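You operate a simulated robot arm through the tools that you are given. There is no shell and no other tool. Be economical: measure what you need, move in short steps, check, and stop when the job is done.

You run a simulated two-armed robot. Do the job below in one go: nothing can be reset, and whatever is moved stays where it is left.

Task
Open the rope grab, pass its bight from hand to hand and shelve it.
Fine: white shelf; shut and latch the grab.
Where things are to end (x, y in the base frame): rope bight within 60 mm of [750, 260].
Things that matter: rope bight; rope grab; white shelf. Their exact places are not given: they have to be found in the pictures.

Only the result counts: the job must be done as asked and must still hold three seconds after the hand-in. Knocking over, shifting, dropping, spilling or breaking anything else fails it.

Robot
Two 7-joint arms with two-finger parallel grippers on one trunk, on a base that drives. Base frame: it is fixed to the floor where the robot stands at the start and does not move with it; the origin is under the middle of the robot, x ahead of it, y to its left, z up. Lengths are in mm, angles in rad, forces in N, time in s.
The left shoulder is at the start at [60, 143, 901], the right one opposite. With the tool pointing down near the work surface each hand reaches from about 320 to 740 mm from the robot's upright axis, wherever it stands, measured 20 degrees to its own side. Places, roughly: rope grab [500, -200, 700]; white shelf [700, -300, 1200]. Payload 1.57 kg a hand.
The TCP of each hand is the grasp point between the finger pads, 30 mm short of the fingertips. In the tool frame z runs along the fingers and y along their closing line. The gripper opens to 110 mm. The fingers are 24 mm wide and 12 mm thick; the gripper's body (48 by 112 mm) begins 78 mm behind the TCP.
Orientation is told as [roll, pitch, yaw] about the base's x, y, z axes, in that order, counted from this pose: with the fingers straight down and closing along the base's y, the tool's x points along the base's -x, its y along +y and its z along -z.

Tools
- The arms move only by the tool jog_arm. It takes "left_plan", "right_plan" or both (then of equal length, played together; a hand with none holds still); each is a list that holds one entry, the list of rows, each a list of 6 numbers: the shift along the tool's x, y, z in mm, then the turn, a rotation vector about the tool's x, y, z in rad. In form: [[[dx, dy, dz, wx, wy, wz], ...]]. A call has 1 to 8 rows; each row is the pose to reach, as a shift and turn from the pose commanded when the call began, along the tool's axes at that moment. "left_fingers" and "right_fingers" are, for a hand that has rows, the gripper command, from -1 (fully open) to 1 (shut), values between in proportion, set as the call begins (left out, the last holds). Rows are played at 5 a second. More than 50 mm and 0.15 rad between two rows, or a gripper value outside its range, and nothing of the call is played. A pose out of reach is approached as far as the arm can. The call stops where the force on the tool passes 90 N (or 10 N more than at its start, if that is more) or the arm is blocked; 0.2 s more then pass. Each finger travels about 45 mm/s and halts on what it meets, pressing with about 22 N; the grip force reading is that of the motor and also rises with nothing between the fingers. The clock runs only during rows and for 0.2 s after the last one: add rows that repeat a pose to give the fingers time. The reply holds the time, the measured pose of the TCP, the force on the tool along the base axes, the opening and the grip force, in the units named above and with some noise, with the torque about the TCP (base axes, N m) and any sound that the robot's microphone picked up.
- Cameras (640 x 400 px; columns grow to the right, rows downward): "scene" is now at [54.4, 6, 1529.1]; the picture's right is [0.05, -1.00, 0.00], its down [-0.68, -0.04, -0.73] and it looks along [0.73, 0.04, -0.68] (base axes); focal length 281 px, centre (320, 200). "left" rides on the left gripper at [70, -16, -141] in its tool frame; the picture's right is [0.23, 0.97, 0.00], its down [-0.86, 0.20, -0.48] and it looks along [-0.47, 0.11, 0.88] (tool axes); focal length 222 px, centre (320, 200). "right" rides on the right gripper at [70, 16, -141] in its tool frame; the picture's right is [-0.23, 0.97, 0.00], its down [-0.86, -0.20, -0.48] and it looks along [-0.47, -0.11, 0.88] (tool axes); focal length 222 px, centre (320, 200).
- capture(camera): a new picture of that camera. No time passes.
- lift_body(by): slides the trunk up (or, below 0, down) by that many mm; the arms and the scene camera ride with it, the base frame stays. It gives what a move gives, with no picture.
- steer(legs): drives the robot by 1 to 6 legs, each [ahead, left, turn to the left] in mm, mm and rad, along the robot's own axes; the way and the turn of a leg run together, so that a leg with both is an arc; at most 1500 mm and 3.142 rad a leg. The arms and the cameras ride along, it lands a little off, and it stops where it bumps. It gives what a move gives.
- head_to(pan, tilt): turns the head with the scene camera to pan (to the left, within 1.501 rad either way) and tilt (down, from -0.506 to 1.204), counted from straight ahead of the robot. It gives what a move gives.
- pixel_to_xyz(camera, pixels): for up to 12 pixels [column, row] of the newest picture of that camera ("zoom" is the newest enlarged one), the place [x, y, z] in the base frame of the surface seen there, good to about 3 mm, but the place of the scene camera against the robot may be out by one fixed shift of up to 12 mm in any direction. No time passes.
- zoom(camera, box): a new picture of the part [left, top, right, bottom] of that camera's present view, enlarged. No time passes.
- close_job(): hands the job in; it is judged then, once.

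Work in short steps. Measure before you move; look again where a grasp or a placing could have gone wrong, and mend it. You have 80 turns and 70 pictures in all, those below and enlarged ones among them. Open the grippers and draw the arms clear of the work before you hand the job in, unless the task says otherwise; then end with one line.

The tools are called after ">>>" as a command line: name --argument value ..., lists and objects as JSON in quotes. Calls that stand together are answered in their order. jog_arm: Moves the arms, as the interface text tells. Its arguments: {"type":"object","properties":{"left_plan":{"type":"array"},"left_fingers":{"type":"number"},"right_plan":{"type":"array"},"right_fingers":{"type":"number"}},"required":[]} The other tools are called the same way: lift_body (by) slides the trunk up or down; steer (legs) drives the base; head_to (pan, tilt) turns the head that bears the scene camera; capture (camera) takes a picture; pixel_to_xyz (camera, pixels) gives the place of the surface under pixels of a picture; zoom (camera, box) takes an enlarged picture of a part of a camera's view; close_job () hands the job in.

At the start:

```text
time: 0.0
left_tcp_pos: [610.3, 192.1, 1000.3]
left_ee_rot: [0.001, -0.001, 0.0]
left_ft_force: [0.2, -0.3, -0.5]
left_wrist_torque: [-0.01, -0.03, -0.01]
left_width: 110.0
left_finger_force: 0.1
right_tcp_pos: [453.8, -233.5, 999.4]
right_ee_rot: [0.001, -0.001, 0.0]
right_ft_force: [1.1, 0.1, 0.2]
right_wrist_torque: [-0.04, -0.01, 0.05]
right_width: 109.9
right_finger_force: 0.0
trunk travel left (down, up): [-500.0, 90.0]
robot x, y, heading: [5.4, 1.5, 0.0]
head pan, tilt: [0.052, 0.749]
```

scene: 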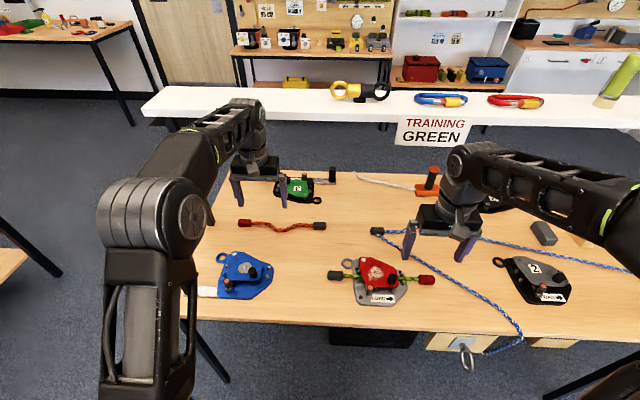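
right: 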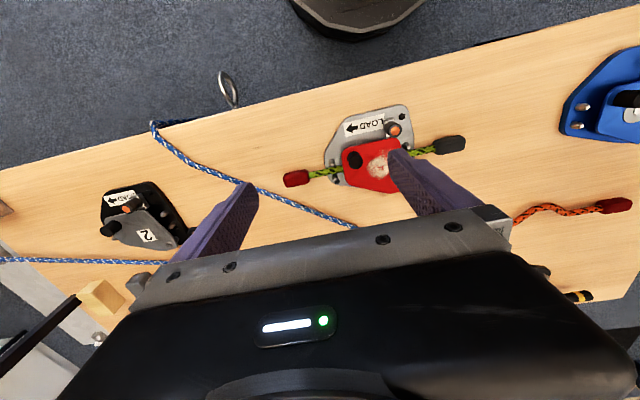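
left: 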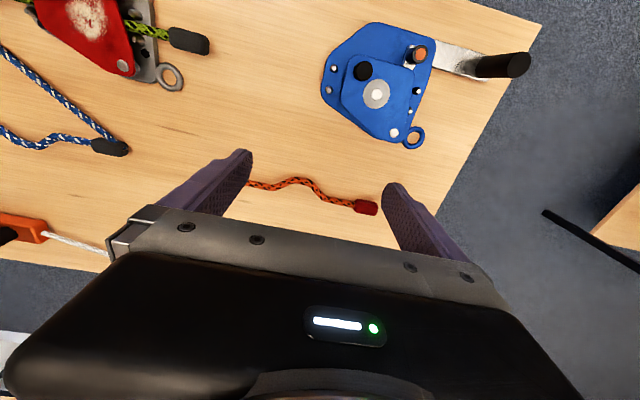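

The scene shows several rope grabs: red at (378,278), blue at (243,273), green at (297,190) and black at (535,278). I'll enlarge to see which one holds the rope bight, and look at the shelf.

>>> zoom --camera "scene" --box '[310, 220, 450, 310]'

>>> zoom --camera "scene" --box '[470, 220, 610, 310]'

>>> zoom --camera "scene" --box '[310, 60, 640, 240]'

>>> pixel_to_xyz --camera "scene" --pixels '[[378, 275], [535, 275], [243, 273], [297, 188], [435, 130], [435, 100], [360, 90], [440, 99], [515, 100], [300, 100], [400, 233], [340, 310]]'

```text
4.44 times, centred on (380, 265) of scene
```

zoom: 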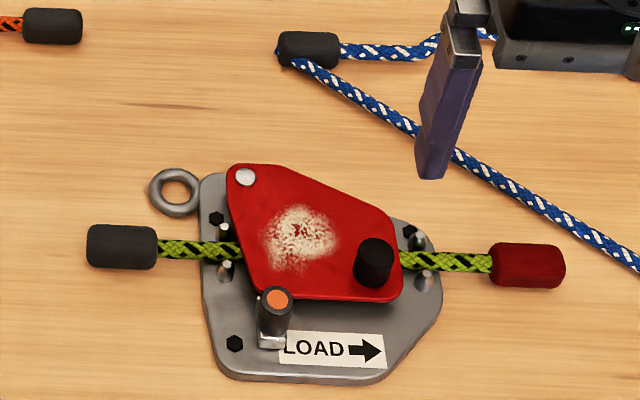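

```text
4.44 times, centred on (540, 265) of scene
```

zoom: 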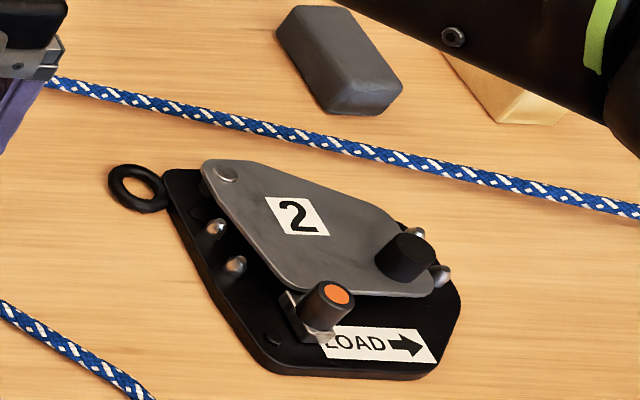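

```text
1.94 times, centred on (475, 150) of scene
```

zoom: 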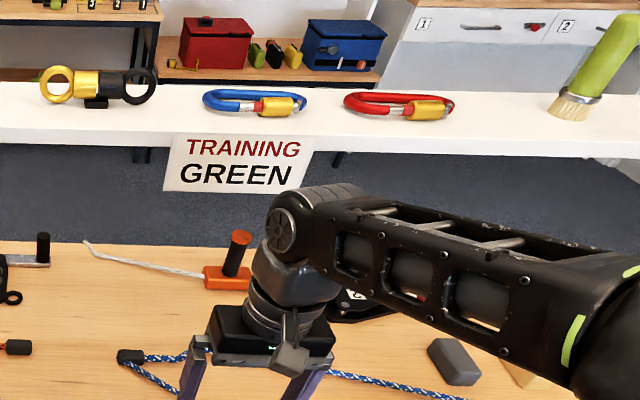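

```text
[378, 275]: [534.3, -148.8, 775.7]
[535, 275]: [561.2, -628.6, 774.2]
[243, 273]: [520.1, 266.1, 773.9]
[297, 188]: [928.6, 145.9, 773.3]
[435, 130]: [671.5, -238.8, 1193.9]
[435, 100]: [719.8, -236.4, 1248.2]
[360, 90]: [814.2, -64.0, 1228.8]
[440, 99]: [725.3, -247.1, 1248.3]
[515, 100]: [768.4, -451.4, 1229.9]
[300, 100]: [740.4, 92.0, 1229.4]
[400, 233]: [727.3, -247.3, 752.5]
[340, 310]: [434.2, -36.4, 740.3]
```

The red grab at about (534,-149) has a green rope through it, and the shelf sign reads "TRAINING GREEN". I'll enlarge the other grabs and the red grab's latch for comparison.

>>> zoom --camera "scene" --box '[190, 160, 350, 310]'

>>> zoom --camera "left" --box '[300, 10, 540, 160]'

>>> zoom --camera "right" --box '[270, 90, 480, 220]'

```text
2.67 times, centred on (270, 235) of scene
```

zoom: 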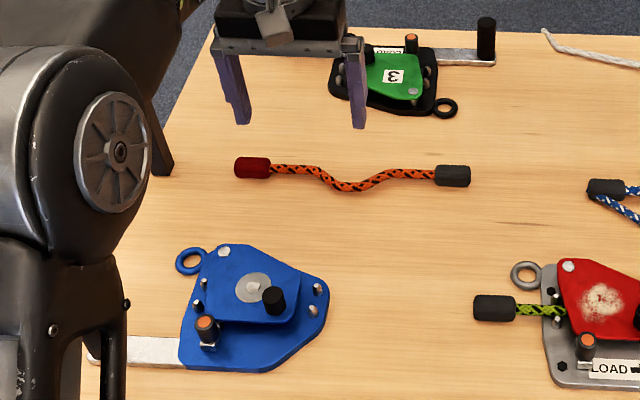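

```text
2.67 times, centred on (420, 85) of left
```

zoom: 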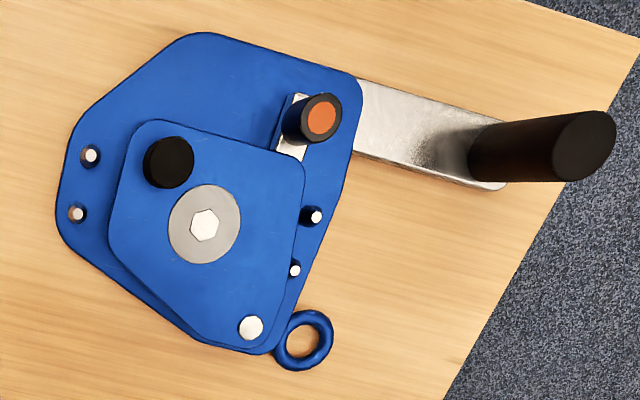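

```text
3.05 times, centred on (375, 155) of right
```

zoom: 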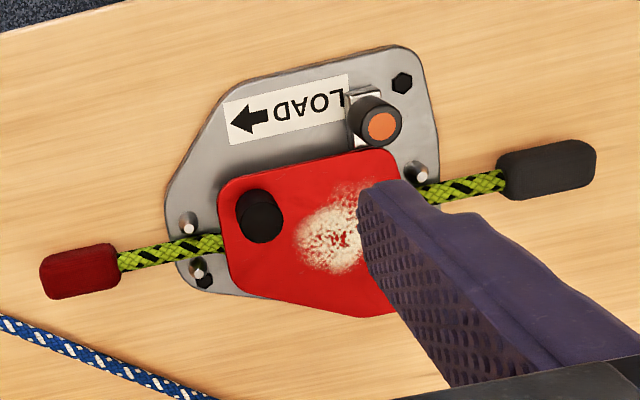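

The plate pivots on the white rivet, its black knob is at the opposite end, and the latch post has an orange top. I'll measure these points in the newest right enlargement.

>>> pixel_to_xyz --camera "zoom" --pixels '[[383, 126], [258, 205], [360, 110], [345, 135], [80, 272], [150, 258], [490, 182], [550, 170], [187, 222], [198, 268], [420, 170], [330, 170]]'

>>> zoom --camera "scene" --box '[350, 250, 410, 310]'

```text
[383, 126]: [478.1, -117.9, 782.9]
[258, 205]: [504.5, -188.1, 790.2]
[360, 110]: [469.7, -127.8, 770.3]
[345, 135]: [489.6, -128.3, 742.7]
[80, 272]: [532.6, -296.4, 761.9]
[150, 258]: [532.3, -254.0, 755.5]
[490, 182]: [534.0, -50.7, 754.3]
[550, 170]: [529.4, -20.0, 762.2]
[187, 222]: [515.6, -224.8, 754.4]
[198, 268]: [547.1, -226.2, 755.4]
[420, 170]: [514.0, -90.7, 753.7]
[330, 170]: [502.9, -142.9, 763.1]
```

```text
6.67 times, centred on (380, 280) of scene
```

zoom: 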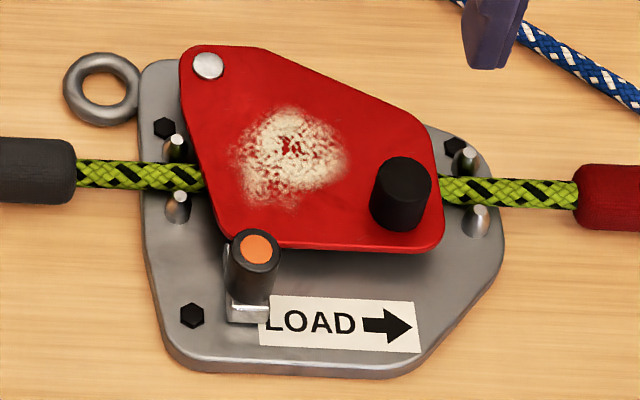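

The latch post top is at about (478,-118,783) and the knob at (504,-188,790). I'll lower the right hand above the latch for a close look.

>>> jog_arm --right_plan '[[[-6, 29, 27, 0, 0, 0], [-12, 58, 55, 0, 0, 0], [-18, 87, 82, 0, 0, 0], [-24, 115, 110, 0, 0, 0]]]' --right_fingers -1

>>> zoom --camera "right" --box '[160, 40, 480, 240]'

```text
time: 1.0
left_tcp_pos: [610.3, 192.6, 1000.3]
left_ee_rot: [0.001, 0.0, 0.0]
left_ft_force: [0.0, 0.6, 0.4]
left_wrist_torque: [-0.01, -0.01, -0.02]
left_width: 109.8
left_finger_force: 0.1
right_tcp_pos: [479.0, -116.9, 891.1]
right_ee_rot: [0.001, 0.0, -0.001]
right_ft_force: [0.2, -0.1, 0.0]
right_wrist_torque: [-0.02, 0.0, 0.0]
right_width: 110.1
right_finger_force: 0.1
trunk travel left (down, up): [-500.0, 90.0]
robot x, y, heading: [3.0, 0.4, -0.003]
head pan, tilt: [0.052, 0.749]
```

```text
2.00 times, centred on (320, 140) of right
```

zoom: 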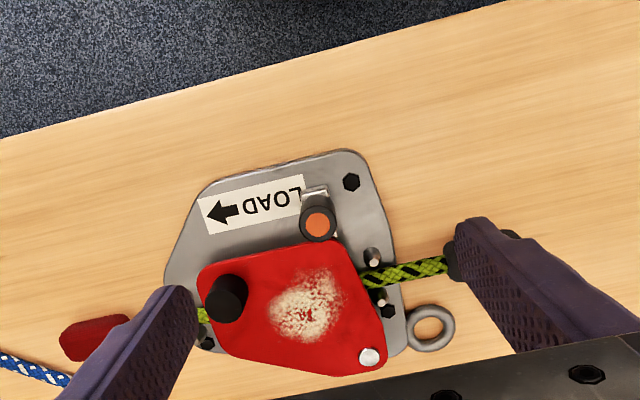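

The grab is now in clear view. I'll enlarge the latch further and measure it.

>>> zoom --camera "right" --box '[280, 110, 376, 170]'

>>> pixel_to_xyz --camera "right" --pixels '[[319, 151], [318, 136], [314, 160], [272, 188], [344, 218], [346, 168], [350, 187], [362, 178], [258, 150], [300, 175], [328, 163], [376, 130]]'

```text
6.67 times, centred on (328, 140) of right
```

zoom: 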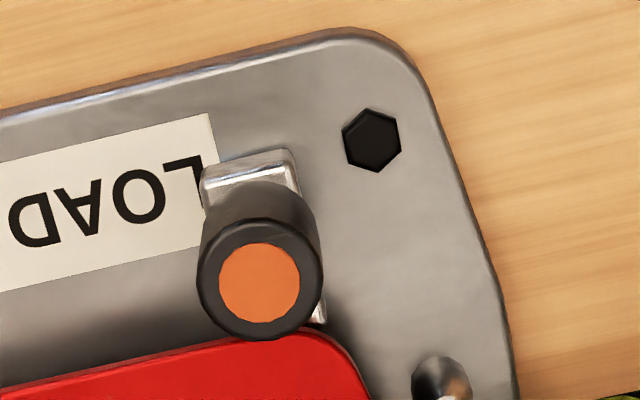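

```text
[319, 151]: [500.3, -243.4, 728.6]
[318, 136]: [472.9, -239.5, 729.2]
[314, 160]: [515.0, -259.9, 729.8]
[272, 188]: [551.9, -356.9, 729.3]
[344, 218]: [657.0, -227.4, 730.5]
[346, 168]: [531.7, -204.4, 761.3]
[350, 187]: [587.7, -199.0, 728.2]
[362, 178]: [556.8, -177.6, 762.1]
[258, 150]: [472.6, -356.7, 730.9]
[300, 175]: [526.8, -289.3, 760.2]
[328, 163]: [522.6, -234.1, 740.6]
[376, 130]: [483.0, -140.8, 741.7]
```

The silver slide seems to run from under the post toward the plate edge. I'll tilt the hand so the camera gets a lower, sidelong look.

>>> jog_arm --right_plan '[[[6, 0, 10, 0, -0.13, 0], [12, 0, 20, 0, -0.26, 0], [18, 0, 30, 0, -0.4, 0], [25, 0, 42, 0, -0.54, 0]]]'

>>> zoom --camera "right" --box '[220, 80, 420, 205]'

```text
time: 2.0
left_tcp_pos: [608.9, 191.8, 1000.4]
left_ee_rot: [0.001, 0.0, 0.001]
left_ft_force: [-0.1, -0.7, 0.4]
left_wrist_torque: [0.01, 0.0, 0.01]
left_width: 109.9
left_finger_force: 0.1
right_tcp_pos: [455.1, -118.9, 850.6]
right_ee_rot: [-0.004, -0.513, -0.001]
right_ft_force: [0.6, -0.6, -0.5]
right_wrist_torque: [0.02, -0.03, 0.01]
right_width: 110.0
right_finger_force: 0.0
right hand out of reach, approached as far as the arm can: row 4
trunk travel left (down, up): [-500.0, 90.0]
robot x, y, heading: [3.2, -0.3, 0.001]
head pan, tilt: [0.052, 0.749]
```

```text
3.20 times, centred on (320, 142) of right
```

zoom: 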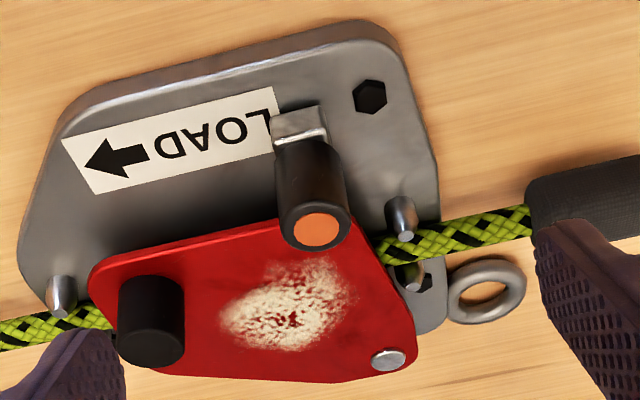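

The post stands on a silver slide whose end is under the red plate's edge. I'll measure again from this close view before gripping the post.

>>> pixel_to_xyz --camera "zoom" --pixels '[[320, 230], [310, 165], [298, 120], [150, 345], [155, 290], [388, 358], [408, 245], [404, 200], [480, 228], [355, 245], [200, 245], [100, 270]]'

```text
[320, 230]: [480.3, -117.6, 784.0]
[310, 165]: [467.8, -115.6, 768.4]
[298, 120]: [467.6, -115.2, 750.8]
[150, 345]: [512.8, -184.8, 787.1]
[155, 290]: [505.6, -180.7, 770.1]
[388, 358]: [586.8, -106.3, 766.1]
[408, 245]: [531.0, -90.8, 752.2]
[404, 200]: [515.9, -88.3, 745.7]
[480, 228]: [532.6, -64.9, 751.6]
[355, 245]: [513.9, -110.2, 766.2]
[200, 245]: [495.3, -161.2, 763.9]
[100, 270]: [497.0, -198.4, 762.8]
```

The post is at (480,-117) with z 745–784, and the plate pivot is at (587,-106). I'll straighten the hand above the post.

>>> jog_arm --right_plan '[[[-6, 0, 0, 0, 0.14, 0], [-12, 0, 1, 0, 0.28, 0], [-18, 0, 2, 0, 0.41, 0], [-24, 0, 2, 0, 0.54, 0]]]' --right_fingers -0.2

```text
time: 3.0
left_tcp_pos: [609.6, 192.7, 999.3]
left_ee_rot: [0.0, 0.0, 0.0]
left_ft_force: [0.2, -0.1, -0.4]
left_wrist_torque: [-0.03, 0.01, 0.01]
left_width: 110.1
left_finger_force: 0.0
right_tcp_pos: [475.8, -119.9, 862.1]
right_ee_rot: [0.0, 0.002, 0.0]
right_ft_force: [0.3, 0.8, 0.0]
right_wrist_torque: [-0.03, 0.01, -0.02]
right_width: 66.2
right_finger_force: 0.0
trunk travel left (down, up): [-500.0, 90.0]
robot x, y, heading: [-1.5, 2.3, -0.002]
head pan, tilt: [0.052, 0.749]
```

The hand is vertical above the post. I'll go down to z≈785 with the fingers straddling it, then close.

>>> jog_arm --right_plan '[[[-1, 2, 40, 0, 0, 0], [-2, 2, 77, 0, 0, 0]]]'

>>> zoom --camera "right" --box '[220, 80, 420, 205]'

```text
time: 3.6
left_tcp_pos: [609.6, 193.3, 1000.9]
left_ee_rot: [-0.001, -0.001, 0.0]
left_ft_force: [-0.8, 0.1, 0.5]
left_wrist_torque: [-0.01, 0.0, -0.05]
left_width: 109.9
left_finger_force: 0.0
right_tcp_pos: [479.4, -118.4, 785.3]
right_ee_rot: [0.002, 0.0, 0.001]
right_ft_force: [0.1, 0.4, 1.3]
right_wrist_torque: [0.0, 0.03, -0.01]
right_width: 65.8
right_finger_force: 0.1
trunk travel left (down, up): [-500.0, 90.0]
robot x, y, heading: [2.1, -3.1, 0.005]
head pan, tilt: [0.052, 0.749]
```

```text
3.20 times, centred on (320, 142) of right
```

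zoom: 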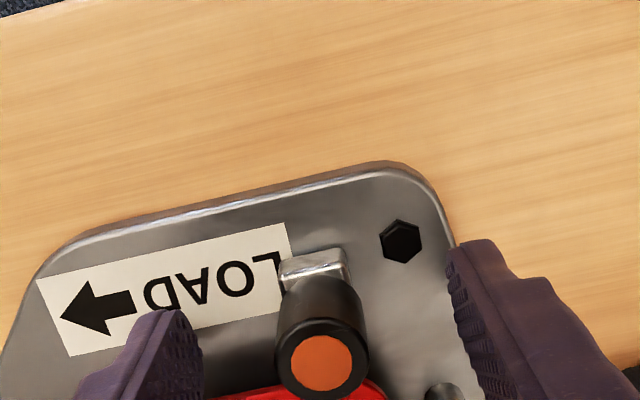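

The post is centred between the fingers. I'll close on it.

>>> jog_arm --right_plan '[[[0, 0, 0, 0, 0, 0], [0, 0, 0, 0, 0, 0], [0, 0, 0, 0, 0, 0], [0, 0, 0, 0, 0, 0]]]' --right_fingers 1

```text
time: 4.6
left_tcp_pos: [609.3, 192.6, 999.5]
left_ee_rot: [-0.001, 0.002, 0.001]
left_ft_force: [0.4, -0.8, 0.8]
left_wrist_torque: [0.03, 0.0, 0.0]
left_width: 110.2
left_finger_force: 0.0
right_tcp_pos: [478.9, -118.5, 785.9]
right_ee_rot: [0.001, 0.0, 0.001]
right_ft_force: [0.2, 2.6, -1.6]
right_wrist_torque: [-0.32, -0.15, 0.01]
right_width: 21.9
right_finger_force: 26.0
trunk travel left (down, up): [-500.0, 90.0]
robot x, y, heading: [-2.6, -3.5, 0.002]
head pan, tilt: [0.052, 0.749]
```

The post is gripped at 22 mm. I'll try a gentle 4 mm then 8 mm pull toward the robot (tool +x) and read the force.

>>> jog_arm --right_plan '[[[2, 0, 0, 0, 0, 0], [4, 0, 0, 0, 0, 0], [4, 0, 0, 0, 0, 0]]]'

>>> zoom --camera "right" --box '[220, 80, 420, 205]'

```text
time: 5.4
left_tcp_pos: [608.6, 192.3, 1001.5]
left_ee_rot: [0.0, 0.001, -0.002]
left_ft_force: [0.7, -0.5, 0.0]
left_wrist_torque: [0.02, -0.03, -0.04]
left_width: 109.7
left_finger_force: 0.0
right_tcp_pos: [475.3, -118.8, 785.6]
right_ee_rot: [0.0, -0.001, 0.0]
right_ft_force: [1.3, -4.7, 11.6]
right_wrist_torque: [0.34, 0.56, 0.02]
right_width: 21.5
right_finger_force: 34.3
trunk travel left (down, up): [-500.0, 90.0]
robot x, y, heading: [-1.7, -2.0, -0.0]
head pan, tilt: [0.052, 0.749]
```

```text
3.20 times, centred on (320, 142) of right
```

zoom: 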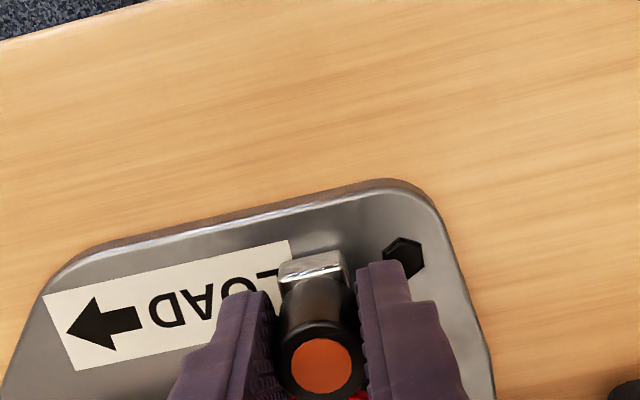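

The silver block kept station with the camera while the base plate bolt shifted, so the latch is sliding with little resistance. I'll pull further in small steps.

>>> jog_arm --right_plan '[[[3, 0, 0, 0, 0, 0], [6, 0, 0, 0, 0, 0], [9, 0, 0, 0, 0, 0], [12, 0, 0, 0, 0, 0], [12, 0, 0, 0, 0, 0]]]'

>>> zoom --camera "right" --box '[220, 80, 420, 205]'

```text
time: 6.6
left_tcp_pos: [608.0, 192.9, 1001.7]
left_ee_rot: [0.0, -0.002, 0.0]
left_ft_force: [0.2, -0.2, 0.7]
left_wrist_torque: [0.03, -0.01, 0.0]
left_width: 109.9
left_finger_force: 0.1
right_tcp_pos: [462.7, -118.6, 786.0]
right_ee_rot: [0.001, -0.003, -0.001]
right_ft_force: [3.5, -9.7, 34.7]
right_wrist_torque: [-0.82, -0.12, -0.03]
right_width: 21.3
right_finger_force: 35.3
trunk travel left (down, up): [-500.0, 90.0]
robot x, y, heading: [-1.4, -1.8, 0.004]
head pan, tilt: [0.052, 0.749]
```

```text
3.20 times, centred on (320, 142) of right
```

zoom: 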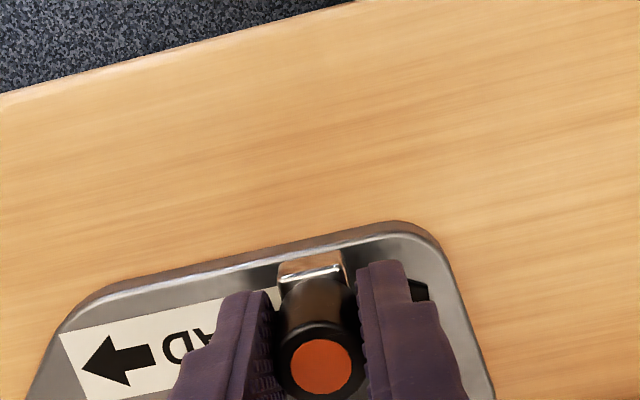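

The latch has moved 16 mm back, with no plate under it any more, but the vertical force has risen to 35 N. I'll open the fingers to relieve it and see whether the latch springs back.

>>> jog_arm --right_plan '[[[0, 0, 0, 0, 0, 0], [0, 0, 0, 0, 0, 0], [0, 0, -40, 0, 0, 0], [0, 0, -80, 0, 0, 0]]]' --right_fingers -0.2

>>> zoom --camera "right" --box '[200, 80, 440, 230]'

```text
time: 7.6
left_tcp_pos: [609.2, 192.8, 999.6]
left_ee_rot: [0.001, 0.001, -0.001]
left_ft_force: [-0.3, 0.0, -0.8]
left_wrist_torque: [0.02, 0.01, 0.0]
left_width: 110.0
left_finger_force: 0.0
right_tcp_pos: [461.5, -119.2, 863.2]
right_ee_rot: [-0.001, 0.002, 0.001]
right_ft_force: [-0.8, 0.0, 0.7]
right_wrist_torque: [0.02, -0.02, 0.01]
right_width: 65.8
right_finger_force: 0.0
trunk travel left (down, up): [-500.0, 90.0]
robot x, y, heading: [-0.5, -4.1, 0.001]
head pan, tilt: [0.052, 0.749]
```

```text
2.67 times, centred on (320, 155) of right
```

zoom: 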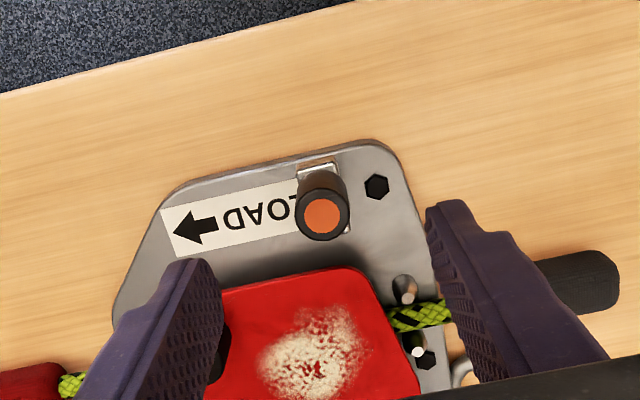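

The latch stays back by itself. I'll move above the knob at about (512,-184) and check alignment.

>>> jog_arm --right_plan '[[[-25, -33, 0, 0, 0, 0], [-51, -65, 0, 0, 0, 0]]]' --right_fingers 0

>>> zoom --camera "right" --box '[200, 80, 440, 230]'

>>> pixel_to_xyz --camera "zoom" --pixels '[[320, 215], [320, 200], [320, 230], [320, 180], [480, 125], [400, 180]]'

```text
time: 8.2
left_tcp_pos: [609.7, 191.3, 999.1]
left_ee_rot: [-0.001, 0.001, 0.001]
left_ft_force: [-0.1, -0.2, -0.3]
left_wrist_torque: [-0.01, -0.02, 0.01]
left_width: 110.4
left_finger_force: 0.0
right_tcp_pos: [513.3, -184.0, 862.7]
right_ee_rot: [0.001, 0.0, 0.0]
right_ft_force: [0.3, -0.4, -0.7]
right_wrist_torque: [-0.01, -0.04, -0.01]
right_width: 55.1
right_finger_force: 0.2
trunk travel left (down, up): [-500.0, 90.0]
robot x, y, heading: [1.7, 2.8, -0.003]
head pan, tilt: [0.052, 0.749]
```

```text
2.67 times, centred on (320, 155) of right
```

zoom: 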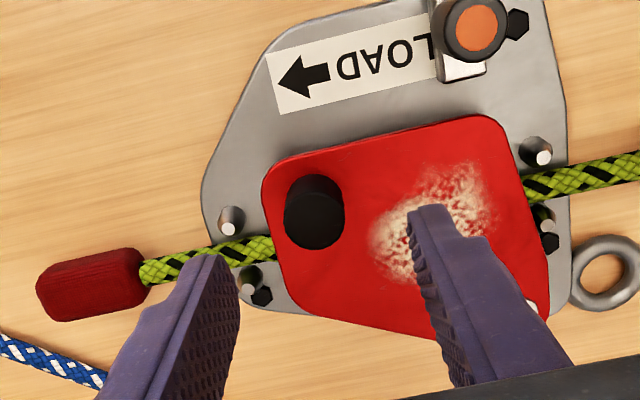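

```text
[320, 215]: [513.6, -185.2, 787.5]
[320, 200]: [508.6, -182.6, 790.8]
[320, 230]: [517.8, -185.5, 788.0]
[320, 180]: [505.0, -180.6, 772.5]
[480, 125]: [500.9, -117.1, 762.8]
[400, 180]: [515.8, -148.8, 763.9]
```

The knob is centred under the TCP at (513,-185). I'll descend to z≈798 and close on it.

>>> jog_arm --right_plan '[[[0, -1, 35, 0, 0, 0], [0, -1, 65, 0, 0, 0]]]'

>>> jog_arm --right_plan '[[[0, 0, 0, 0, 0, 0], [0, 0, 0, 0, 0, 0], [0, 0, 0, 0, 0, 0]]]' --right_fingers 1

```text
time: 8.8
left_tcp_pos: [609.1, 192.3, 999.6]
left_ee_rot: [0.001, -0.001, 0.0]
left_ft_force: [0.4, 0.0, -0.2]
left_wrist_torque: [0.03, 0.01, -0.02]
left_width: 109.9
left_finger_force: 0.1
right_tcp_pos: [512.0, -185.0, 799.3]
right_ee_rot: [0.001, 0.0, 0.0]
right_ft_force: [-0.7, 0.4, 0.6]
right_wrist_torque: [0.0, 0.0, 0.01]
right_width: 55.0
right_finger_force: 0.1
trunk travel left (down, up): [-500.0, 90.0]
robot x, y, heading: [2.8, -2.5, -0.002]
head pan, tilt: [0.052, 0.749]
```

```text
time: 9.6
left_tcp_pos: [610.3, 190.1, 1000.6]
left_ee_rot: [-0.001, 0.0, 0.001]
left_ft_force: [0.7, 0.3, 0.5]
left_wrist_torque: [-0.03, 0.02, 0.0]
left_width: 110.1
left_finger_force: 0.0
right_tcp_pos: [513.0, -187.1, 798.7]
right_ee_rot: [-0.001, -0.001, -0.002]
right_ft_force: [0.8, -8.1, -0.3]
right_wrist_torque: [-0.11, -0.04, -0.06]
right_width: 23.7
right_finger_force: 22.9
trunk travel left (down, up): [-500.0, 90.0]
robot x, y, heading: [2.6, 1.1, 0.0]
head pan, tilt: [0.052, 0.749]
```

The knob is gripped (23.7 mm). I'll swing it the first ~10° about the pivot at (587,-106), away from the latch, and watch the force.

>>> jog_arm --right_plan '[[[-3.7, -3, 0, 0, 0, 0], [-7.4, -6, 0, 0, 0, 0], [-11, -8.9, 0, 0, 0, 0], [-15, -11.5, 0, 0, 0, 0], [-15, -11.5, 0, 0, 0, 0]]]'

>>> capture --camera "right"

```text
time: 10.8
left_tcp_pos: [608.6, 191.9, 1001.1]
left_ee_rot: [-0.001, 0.0, 0.002]
left_ft_force: [-0.7, -0.6, -0.1]
left_wrist_torque: [-0.03, 0.03, -0.02]
left_width: 110.1
left_finger_force: 0.0
right_tcp_pos: [527.5, -196.8, 798.8]
right_ee_rot: [0.0, -0.003, -0.002]
right_ft_force: [-8.1, -8.4, 3.6]
right_wrist_torque: [-0.57, 0.0, 0.22]
right_width: 23.1
right_finger_force: 35.0
trunk travel left (down, up): [-500.0, 90.0]
robot x, y, heading: [1.1, 3.7, -0.002]
head pan, tilt: [0.052, 0.749]
```

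```text
51 pictures are left
```

right: 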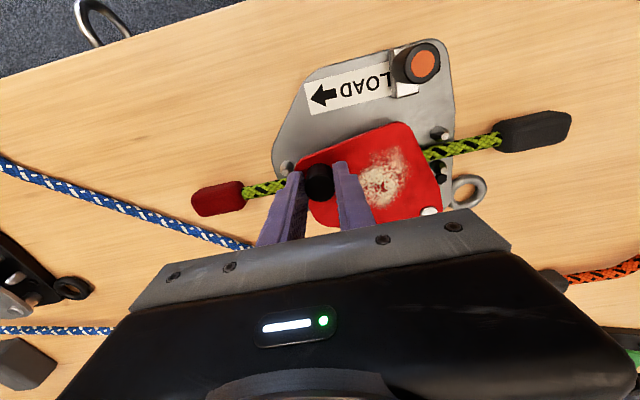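

The plate swings with only about 10 N. I'll check the pivot location before continuing.

>>> pixel_to_xyz --camera "right" --pixels '[[430, 211], [429, 209], [243, 248], [320, 178]]'

```text
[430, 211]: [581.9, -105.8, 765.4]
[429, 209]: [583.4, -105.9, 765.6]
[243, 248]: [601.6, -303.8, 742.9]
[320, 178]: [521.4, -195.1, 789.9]
```

The pivot is at (583,-106). I'll continue along the 106 mm arc to about 289°.

>>> jog_arm --right_plan '[[[-17, -8, 0, 0, 0, 0], [-34.8, -13, 0, 0, 0, 0], [-53.1, -15, 0, 0, 0, 0], [-71.6, -13.7, 0, 0, 0, 0], [-89.5, -9.2, 0, 0, 0, 0], [-89.5, -9.2, 0, 0, 0, 0]]]'

>>> capture --camera "right"

```text
time: 12.2
left_tcp_pos: [609.1, 190.6, 1000.5]
left_ee_rot: [0.001, 0.001, 0.0]
left_ft_force: [-0.3, -0.5, -0.2]
left_wrist_torque: [0.0, -0.01, 0.01]
left_width: 110.1
left_finger_force: 0.1
right_tcp_pos: [619.2, -211.1, 801.1]
right_ee_rot: [-0.003, -0.004, -0.003]
right_ft_force: [4.9, -27.8, 7.6]
right_wrist_torque: [-0.18, 0.05, 0.28]
right_width: 23.4
right_finger_force: 35.4
trunk travel left (down, up): [-500.0, 90.0]
robot x, y, heading: [3.0, 1.4, 0.0]
head pan, tilt: [0.052, 0.749]
```

```text
50 pictures are left
```

right: 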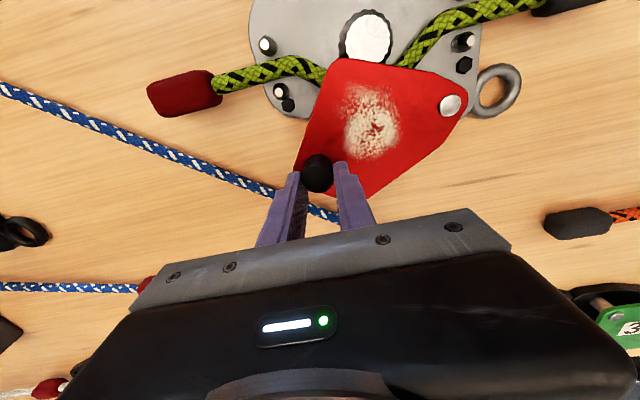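

The plate is two-thirds open, and the rope bends around a drum with the white disc (its bight). I'll carry the plate on another ~40° to clear the rope.

>>> jog_arm --right_plan '[[[-17.5, 6.5, 0, 0, 0, 0], [-33.5, 16, 0, 0, 0, 0], [-47.5, 28.5, 0, 0, 0, 0], [-59, 43, 0, 0, 0, 0], [-59, 43, 0, 0, 0, 0]]]'

>>> capture --camera "right"

```text
time: 13.4
left_tcp_pos: [613.3, 188.7, 998.4]
left_ee_rot: [0.004, 0.004, 0.0]
left_ft_force: [0.7, -0.2, 0.2]
left_wrist_torque: [0.0, -0.01, 0.02]
left_width: 110.0
left_finger_force: 0.1
right_tcp_pos: [685.8, -173.5, 799.6]
right_ee_rot: [-0.012, -0.016, -0.002]
right_ft_force: [44.1, -41.7, 5.2]
right_wrist_torque: [-0.32, -0.29, 1.17]
right_width: 22.8
right_finger_force: 35.7
trunk travel left (down, up): [-500.0, 90.0]
robot x, y, heading: [-0.8, 1.5, -0.003]
head pan, tilt: [0.052, 0.749]
```

```text
49 pictures are left
```

right: 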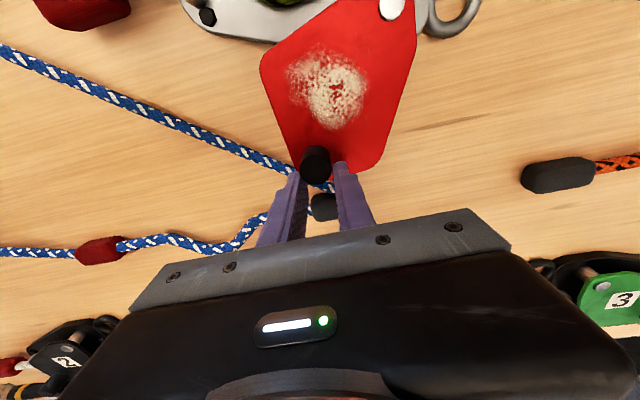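

The residual force is radial (my arc is slightly too tight), so the plate has moved far enough. I'll release the knob, rise clear and draw back to look.

>>> jog_arm --right_plan '[[[0, 0, 0, 0, 0, 0], [0, 0, 0, 0, 0, 0], [0, 0, -40, 0, 0, 0], [0, 0, -80, 0, 0, 0], [45, -20, -90, 0, 0, 0], [90, -40, -100, 0, 0, 0], [135, -20, -100, 0, 0, 0], [160, 0, -100, 0, 0, 0]]]' --right_fingers -0.2

>>> capture --camera "right"

>>> capture --camera "scene"

```text
refused: row 5 steps farther than a row can; nothing moved
```

```text
48 pictures are left
```

right: 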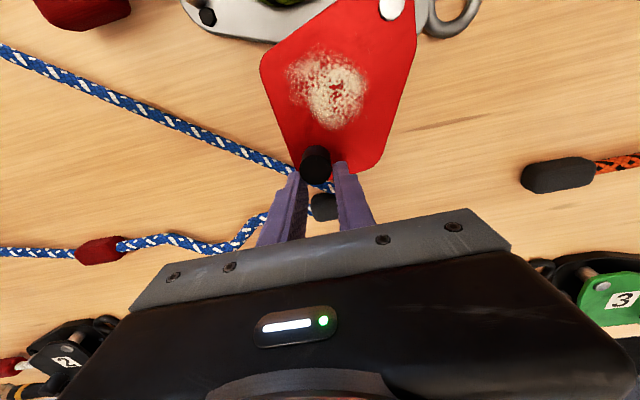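

```text
47 pictures are left
```

scene: 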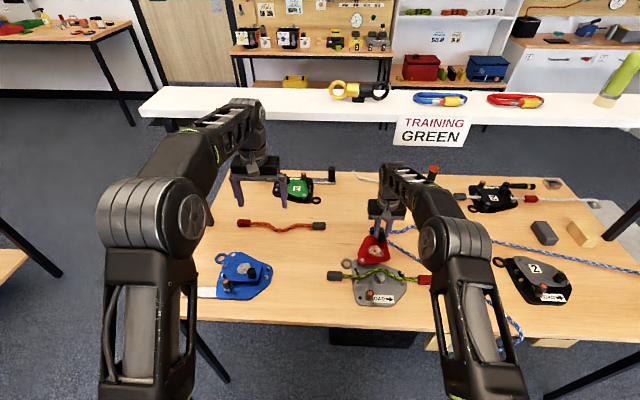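

The rows were too long. I'll resend with shorter steps: release, rise, then draw back.

>>> jog_arm --right_plan '[[[0, 0, 0, 0, 0, 0], [0, 0, 0, 0, 0, 0], [0, 0, -45, 0, 0, 0], [0, 0, -90, 0, 0, 0], [40, 0, -100, 0, 0, 0], [80, 0, -100, 0, 0, 0], [120, 0, -100, 0, 0, 0], [160, 0, -100, 0, 0, 0]]]' --right_fingers -0.2

>>> capture --camera "right"

```text
time: 15.2
left_tcp_pos: [609.6, 192.5, 1000.9]
left_ee_rot: [0.001, 0.002, 0.001]
left_ft_force: [0.2, -0.1, 0.3]
left_wrist_torque: [0.02, -0.03, -0.01]
left_width: 110.0
left_finger_force: 0.0
right_tcp_pos: [516.0, -160.7, 899.2]
right_ee_rot: [0.001, -0.002, 0.0]
right_ft_force: [-0.5, -0.8, -0.1]
right_wrist_torque: [-0.01, -0.02, 0.01]
right_width: 66.0
right_finger_force: 0.0
trunk travel left (down, up): [-500.0, 90.0]
robot x, y, heading: [1.0, -0.3, 0.003]
head pan, tilt: [0.052, 0.749]
```

```text
46 pictures are left
```

right: 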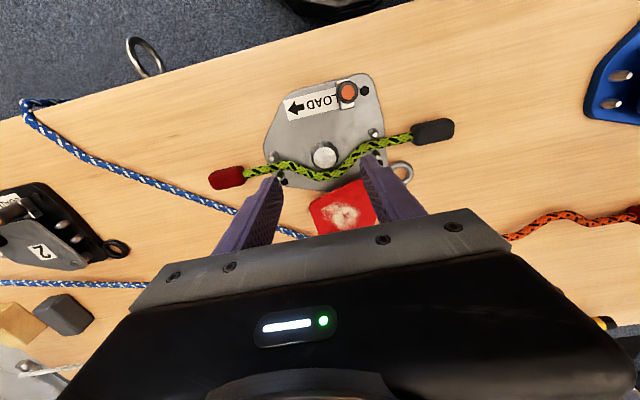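

The plate is now clear of the rope. I'll enlarge and measure the bight around the drum.

>>> zoom --camera "right" --box '[200, 70, 460, 232]'

>>> pixel_to_xyz --camera "right" --pixels '[[324, 154], [325, 182], [318, 181], [300, 173], [270, 167], [350, 165], [370, 148], [400, 138], [228, 178], [432, 131], [345, 92], [340, 215]]'

```text
2.46 times, centred on (330, 151) of right
```

zoom: 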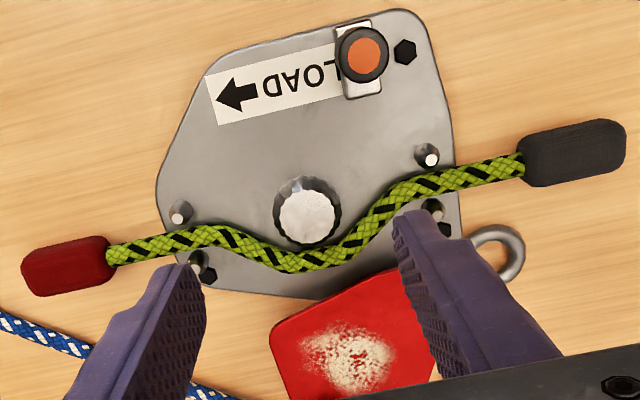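

```text
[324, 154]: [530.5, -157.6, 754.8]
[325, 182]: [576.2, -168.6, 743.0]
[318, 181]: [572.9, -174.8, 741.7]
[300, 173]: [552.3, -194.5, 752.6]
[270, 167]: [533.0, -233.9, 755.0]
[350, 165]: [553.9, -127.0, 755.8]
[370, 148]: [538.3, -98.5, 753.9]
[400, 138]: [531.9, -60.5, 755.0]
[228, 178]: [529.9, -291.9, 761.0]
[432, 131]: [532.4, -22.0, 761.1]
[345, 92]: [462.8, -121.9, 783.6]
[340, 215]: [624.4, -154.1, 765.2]
```

The rope bends around the drum at (531,-158), and the flank at about (546,-203) lies between drum and pins with ~5 mm finger clearance. I'll turn the right hand square to that flank and hover over it with a narrow opening.

>>> jog_arm --right_plan '[[[-4, -5, 8, 0, 0, -0.133], [-8, -10, 16, 0, 0, -0.266], [-12, -15, 24, 0, 0, -0.399], [-15, -20, 32, 0, 0, -0.532], [-19, -26, 40, 0, 0, -0.665], [-23, -32, 48, 0, 0, -0.798], [-27, -37, 54, 0, 0, -0.93], [-30, -42, 60, 0, 0, -1.06]]]' --right_fingers 0.5

>>> zoom --camera "right" --box '[200, 90, 440, 240]'

```text
time: 17.0
left_tcp_pos: [608.6, 193.1, 1000.3]
left_ee_rot: [-0.001, -0.001, -0.001]
left_ft_force: [0.4, 0.0, 0.9]
left_wrist_torque: [0.0, -0.03, 0.01]
left_width: 110.2
left_finger_force: 0.0
right_tcp_pos: [546.9, -203.2, 838.7]
right_ee_rot: [-0.001, 0.0, 1.062]
right_ft_force: [-1.0, 0.5, -0.4]
right_wrist_torque: [-0.01, 0.02, 0.02]
right_width: 27.4
right_finger_force: 0.0
trunk travel left (down, up): [-500.0, 90.0]
robot x, y, heading: [-0.7, -0.4, -0.002]
head pan, tilt: [0.052, 0.749]
```

```text
2.67 times, centred on (320, 165) of right
```

zoom: 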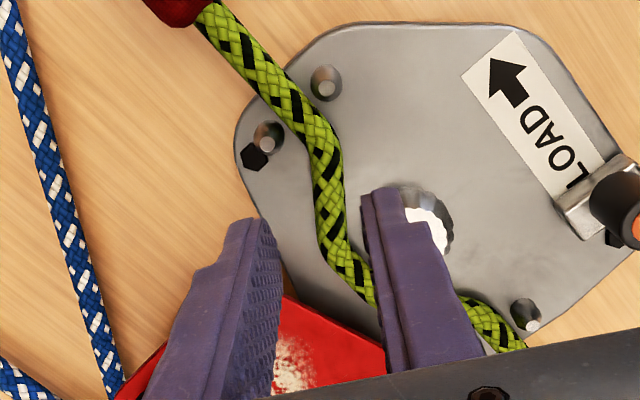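

The fingers straddle the rope direction well. I'll measure rope points, pins and the drum here.

>>> pixel_to_xyz --camera "zoom" --pixels '[[267, 142], [326, 90], [325, 165], [330, 200], [335, 235], [360, 282], [430, 225], [415, 193], [300, 110], [325, 340]]'

```text
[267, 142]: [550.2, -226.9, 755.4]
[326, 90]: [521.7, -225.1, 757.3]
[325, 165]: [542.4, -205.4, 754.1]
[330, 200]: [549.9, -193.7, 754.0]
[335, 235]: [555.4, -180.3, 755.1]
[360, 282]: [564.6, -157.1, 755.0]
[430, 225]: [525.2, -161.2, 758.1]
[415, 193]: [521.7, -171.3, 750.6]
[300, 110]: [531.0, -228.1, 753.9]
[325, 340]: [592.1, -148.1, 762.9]
```

The rope centreline passes 2.6 mm to the drum side of the TCP. I'll correct that and descend to z≈775, then close.

>>> jog_arm --right_plan '[[[0, 2.6, 35, 0, 0, 0], [0, 2.6, 55, 0, 0, 0], [0, 2.6, 64, 0, 0, 0]]]'

>>> jog_arm --right_plan '[[[0, 0, 0, 0, 0, 0], [0, 0, 0, 0, 0, 0], [0, 0, 0, 0, 0, 0]]]' --right_fingers 1

>>> capture --camera "right"

```text
time: 17.8
left_tcp_pos: [609.6, 191.8, 999.6]
left_ee_rot: [0.0, 0.001, -0.001]
left_ft_force: [0.0, 0.1, 0.3]
left_wrist_torque: [0.01, 0.0, -0.04]
left_width: 109.9
left_finger_force: 0.1
right_tcp_pos: [542.4, -201.3, 774.0]
right_ee_rot: [0.0, 0.001, 1.059]
right_ft_force: [0.3, -0.7, -0.6]
right_wrist_torque: [0.03, -0.01, -0.03]
right_width: 27.5
right_finger_force: 0.1
trunk travel left (down, up): [-500.0, 90.0]
robot x, y, heading: [0.2, 3.3, -0.003]
head pan, tilt: [0.052, 0.749]
```

```text
time: 18.6
left_tcp_pos: [609.8, 192.0, 1000.4]
left_ee_rot: [0.001, 0.0, 0.001]
left_ft_force: [-0.2, 0.2, 0.1]
left_wrist_torque: [-0.01, 0.0, -0.03]
left_width: 110.1
left_finger_force: 0.1
right_tcp_pos: [544.2, -201.2, 774.6]
right_ee_rot: [0.001, -0.002, 1.061]
right_ft_force: [4.1, 0.4, -0.7]
right_wrist_torque: [0.0, -0.13, -0.48]
right_width: 14.4
right_finger_force: 22.1
trunk travel left (down, up): [-500.0, 90.0]
robot x, y, heading: [2.9, 0.4, 0.004]
head pan, tilt: [0.052, 0.749]
```

```text
43 pictures are left
```

right: 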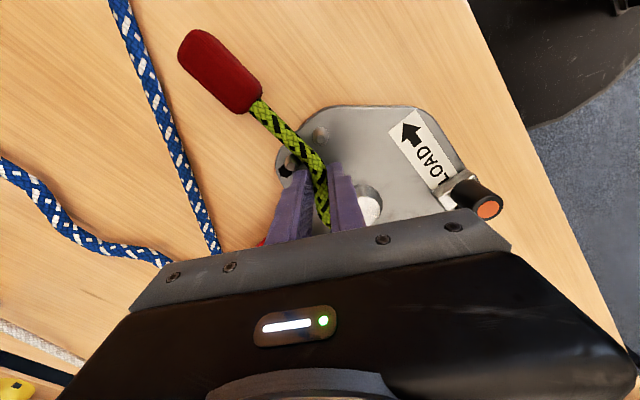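

The rope is gripped at 14.4 mm. I'll lift straight up slowly and look.

>>> jog_arm --right_plan '[[[0, 0, -8, 0, 0, 0], [0, 0, -16, 0, 0, 0], [0, 0, -30, 0, 0, 0], [0, 0, -50, 0, 0, 0], [0, 0, -80, 0, 0, 0]]]'

>>> capture --camera "scene"

>>> capture --camera "right"

```text
time: 19.8
left_tcp_pos: [609.4, 193.1, 999.9]
left_ee_rot: [0.001, 0.001, 0.0]
left_ft_force: [-0.3, 0.8, 0.1]
left_wrist_torque: [0.01, 0.02, 0.01]
left_width: 109.9
left_finger_force: 0.1
right_tcp_pos: [543.9, -202.5, 855.3]
right_ee_rot: [-0.001, 0.002, 1.059]
right_ft_force: [0.1, 0.3, 0.1]
right_wrist_torque: [-0.07, -0.02, -0.01]
right_width: 13.7
right_finger_force: 21.7
trunk travel left (down, up): [-500.0, 90.0]
robot x, y, heading: [0.7, 1.8, -0.004]
head pan, tilt: [0.052, 0.749]
```

```text
42 pictures are left
```

scene: 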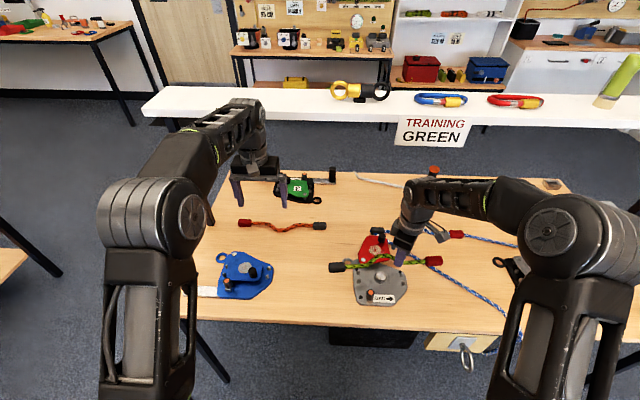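

```text
41 pictures are left
```

right: 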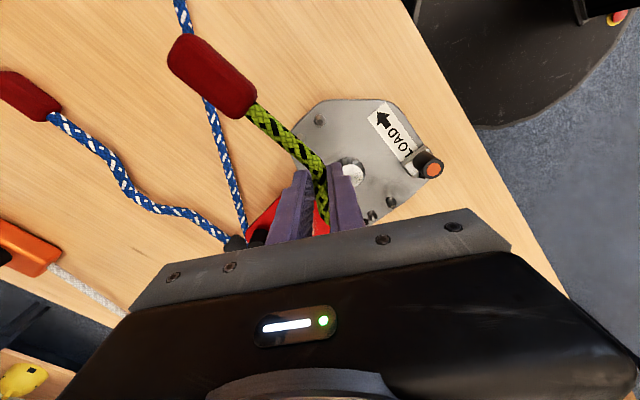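

The rope came out cleanly and keeps its shape (rigid), with the drum empty below. I'll carry it to a handover spot at about (520,-60,940).

>>> jog_arm --right_plan '[[[0, 0, -40, 0, 0, 0], [-28, 22, -60, 0, 0, 0], [-56, 45, -85, 0, 0, 0], [-84, 67, -85, 0, 0, 0], [-112.6, 90, -85, 0, 0, 0], [-112.6, 90, -85, 0, 0, 0]]]'

>>> zoom --camera "scene" --box '[230, 140, 470, 290]'

>>> capture --camera "left"

```text
time: 21.2
left_tcp_pos: [609.5, 192.2, 999.7]
left_ee_rot: [0.001, 0.0, -0.001]
left_ft_force: [-0.2, -1.0, -0.3]
left_wrist_torque: [-0.02, -0.01, -0.01]
left_width: 109.8
left_finger_force: 0.1
right_tcp_pos: [521.6, -60.7, 938.0]
right_ee_rot: [0.0, 0.001, 1.058]
right_ft_force: [0.1, 0.3, -1.7]
right_wrist_torque: [-0.1, 0.02, 0.0]
right_width: 14.0
right_finger_force: 21.9
trunk travel left (down, up): [-500.0, 90.0]
robot x, y, heading: [0.7, 1.1, -0.004]
head pan, tilt: [0.052, 0.749]
```

```text
2.67 times, centred on (350, 215) of scene
```

zoom: 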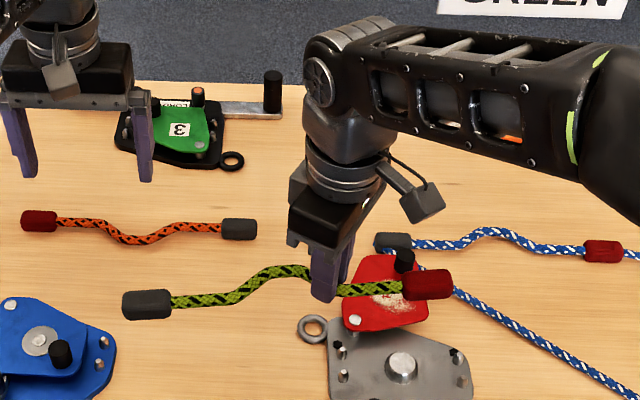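

```text
39 pictures are left
```

left: 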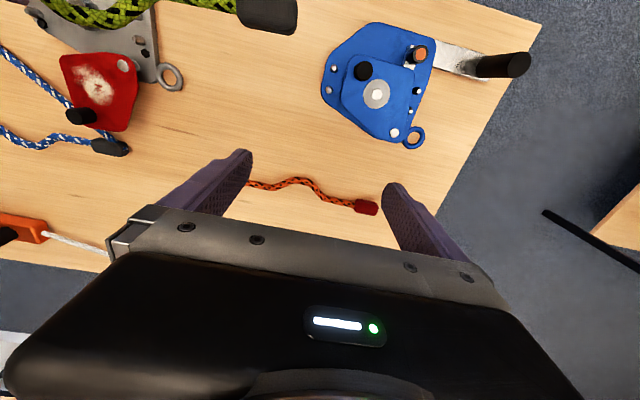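

The rope hangs level with its black-capped end to the left. I'll measure its points in both pictures.

>>> pixel_to_xyz --camera "zoom" --pixels '[[148, 303], [190, 301], [220, 299], [240, 291], [260, 277], [290, 270], [370, 290], [430, 284]]'

>>> pixel_to_xyz --camera "left" --pixels '[[265, 14], [240, 4], [200, 2], [130, 8]]'

```text
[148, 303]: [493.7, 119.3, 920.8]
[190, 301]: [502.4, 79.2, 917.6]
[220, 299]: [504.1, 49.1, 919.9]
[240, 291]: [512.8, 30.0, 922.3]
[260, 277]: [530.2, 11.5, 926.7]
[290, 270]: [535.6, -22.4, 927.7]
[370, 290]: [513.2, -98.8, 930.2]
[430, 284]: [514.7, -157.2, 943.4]
```

```text
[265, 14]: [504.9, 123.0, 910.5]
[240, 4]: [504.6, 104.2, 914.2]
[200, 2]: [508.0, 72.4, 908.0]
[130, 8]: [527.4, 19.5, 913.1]
```

The straight rope piece runs y≈45–100 at x≈508, z≈908. I'll bring the left hand over it, turning it so the fingers close along x.

>>> jog_arm --left_plan '[[[12, -16, 0, 0, 0, 0.145], [25, -33, 0, 0, 0, 0.29], [38, -50, 0, 0, 0, 0.435], [50, -66, 0, 0, 0, 0.58], [63, -83, 0, 0, 0, 0.725], [76, -100, 0, 0, 0, 0.87], [88, -117, 0, 0, 0, 1.015], [101, -132, 0, 0, 0, 1.16]]]' --left_fingers 0

>>> jog_arm --left_plan '[[[0, 0, 0, 0, 0, 0.14], [0, 0, 0, 0, 0, 0.28], [0, 0, 0, 0, 0, 0.36], [0, 0, 0, 0, 0, 0.36]]]'

>>> zoom --camera "left" --box '[160, 60, 480, 260]'

```text
time: 23.0
left_tcp_pos: [509.0, 59.7, 1000.8]
left_ee_rot: [0.0, -0.001, -1.162]
left_ft_force: [-0.1, -0.2, 0.9]
left_wrist_torque: [0.01, 0.0, 0.02]
left_width: 55.2
left_finger_force: 0.1
right_tcp_pos: [520.9, -60.7, 938.8]
right_ee_rot: [0.0, 0.0, 1.058]
right_ft_force: [0.0, 0.2, -1.0]
right_wrist_torque: [-0.04, -0.02, -0.04]
right_width: 13.8
right_finger_force: 21.9
trunk travel left (down, up): [-500.0, 90.0]
robot x, y, heading: [-3.0, -0.4, 0.002]
head pan, tilt: [0.052, 0.749]
```

```text
time: 24.0
left_tcp_pos: [508.8, 60.7, 1000.3]
left_ee_rot: [-0.002, -0.001, -1.522]
left_ft_force: [0.1, -0.3, 0.2]
left_wrist_torque: [0.0, 0.0, 0.01]
left_width: 54.9
left_finger_force: 0.1
right_tcp_pos: [521.3, -60.8, 939.1]
right_ee_rot: [-0.001, 0.001, 1.059]
right_ft_force: [-0.4, 1.2, -1.3]
right_wrist_torque: [-0.02, -0.01, 0.01]
right_width: 13.5
right_finger_force: 21.8
trunk travel left (down, up): [-500.0, 90.0]
robot x, y, heading: [-1.3, -3.7, -0.002]
head pan, tilt: [0.052, 0.749]
```

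```text
2.00 times, centred on (320, 160) of left
```

zoom: 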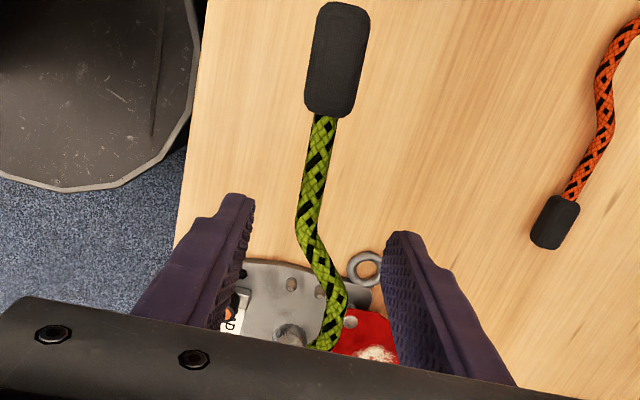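

The rope lies between the left fingers. I'll measure its line for a centred grip.

>>> pixel_to_xyz --camera "zoom" --pixels '[[336, 60], [323, 120], [317, 150], [311, 185], [308, 215], [318, 245], [332, 285], [325, 335]]'

```text
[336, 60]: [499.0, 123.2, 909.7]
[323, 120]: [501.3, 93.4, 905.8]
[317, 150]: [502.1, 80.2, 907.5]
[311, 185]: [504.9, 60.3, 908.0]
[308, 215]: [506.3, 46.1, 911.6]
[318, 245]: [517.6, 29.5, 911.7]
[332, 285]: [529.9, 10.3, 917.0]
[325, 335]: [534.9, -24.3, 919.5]
```

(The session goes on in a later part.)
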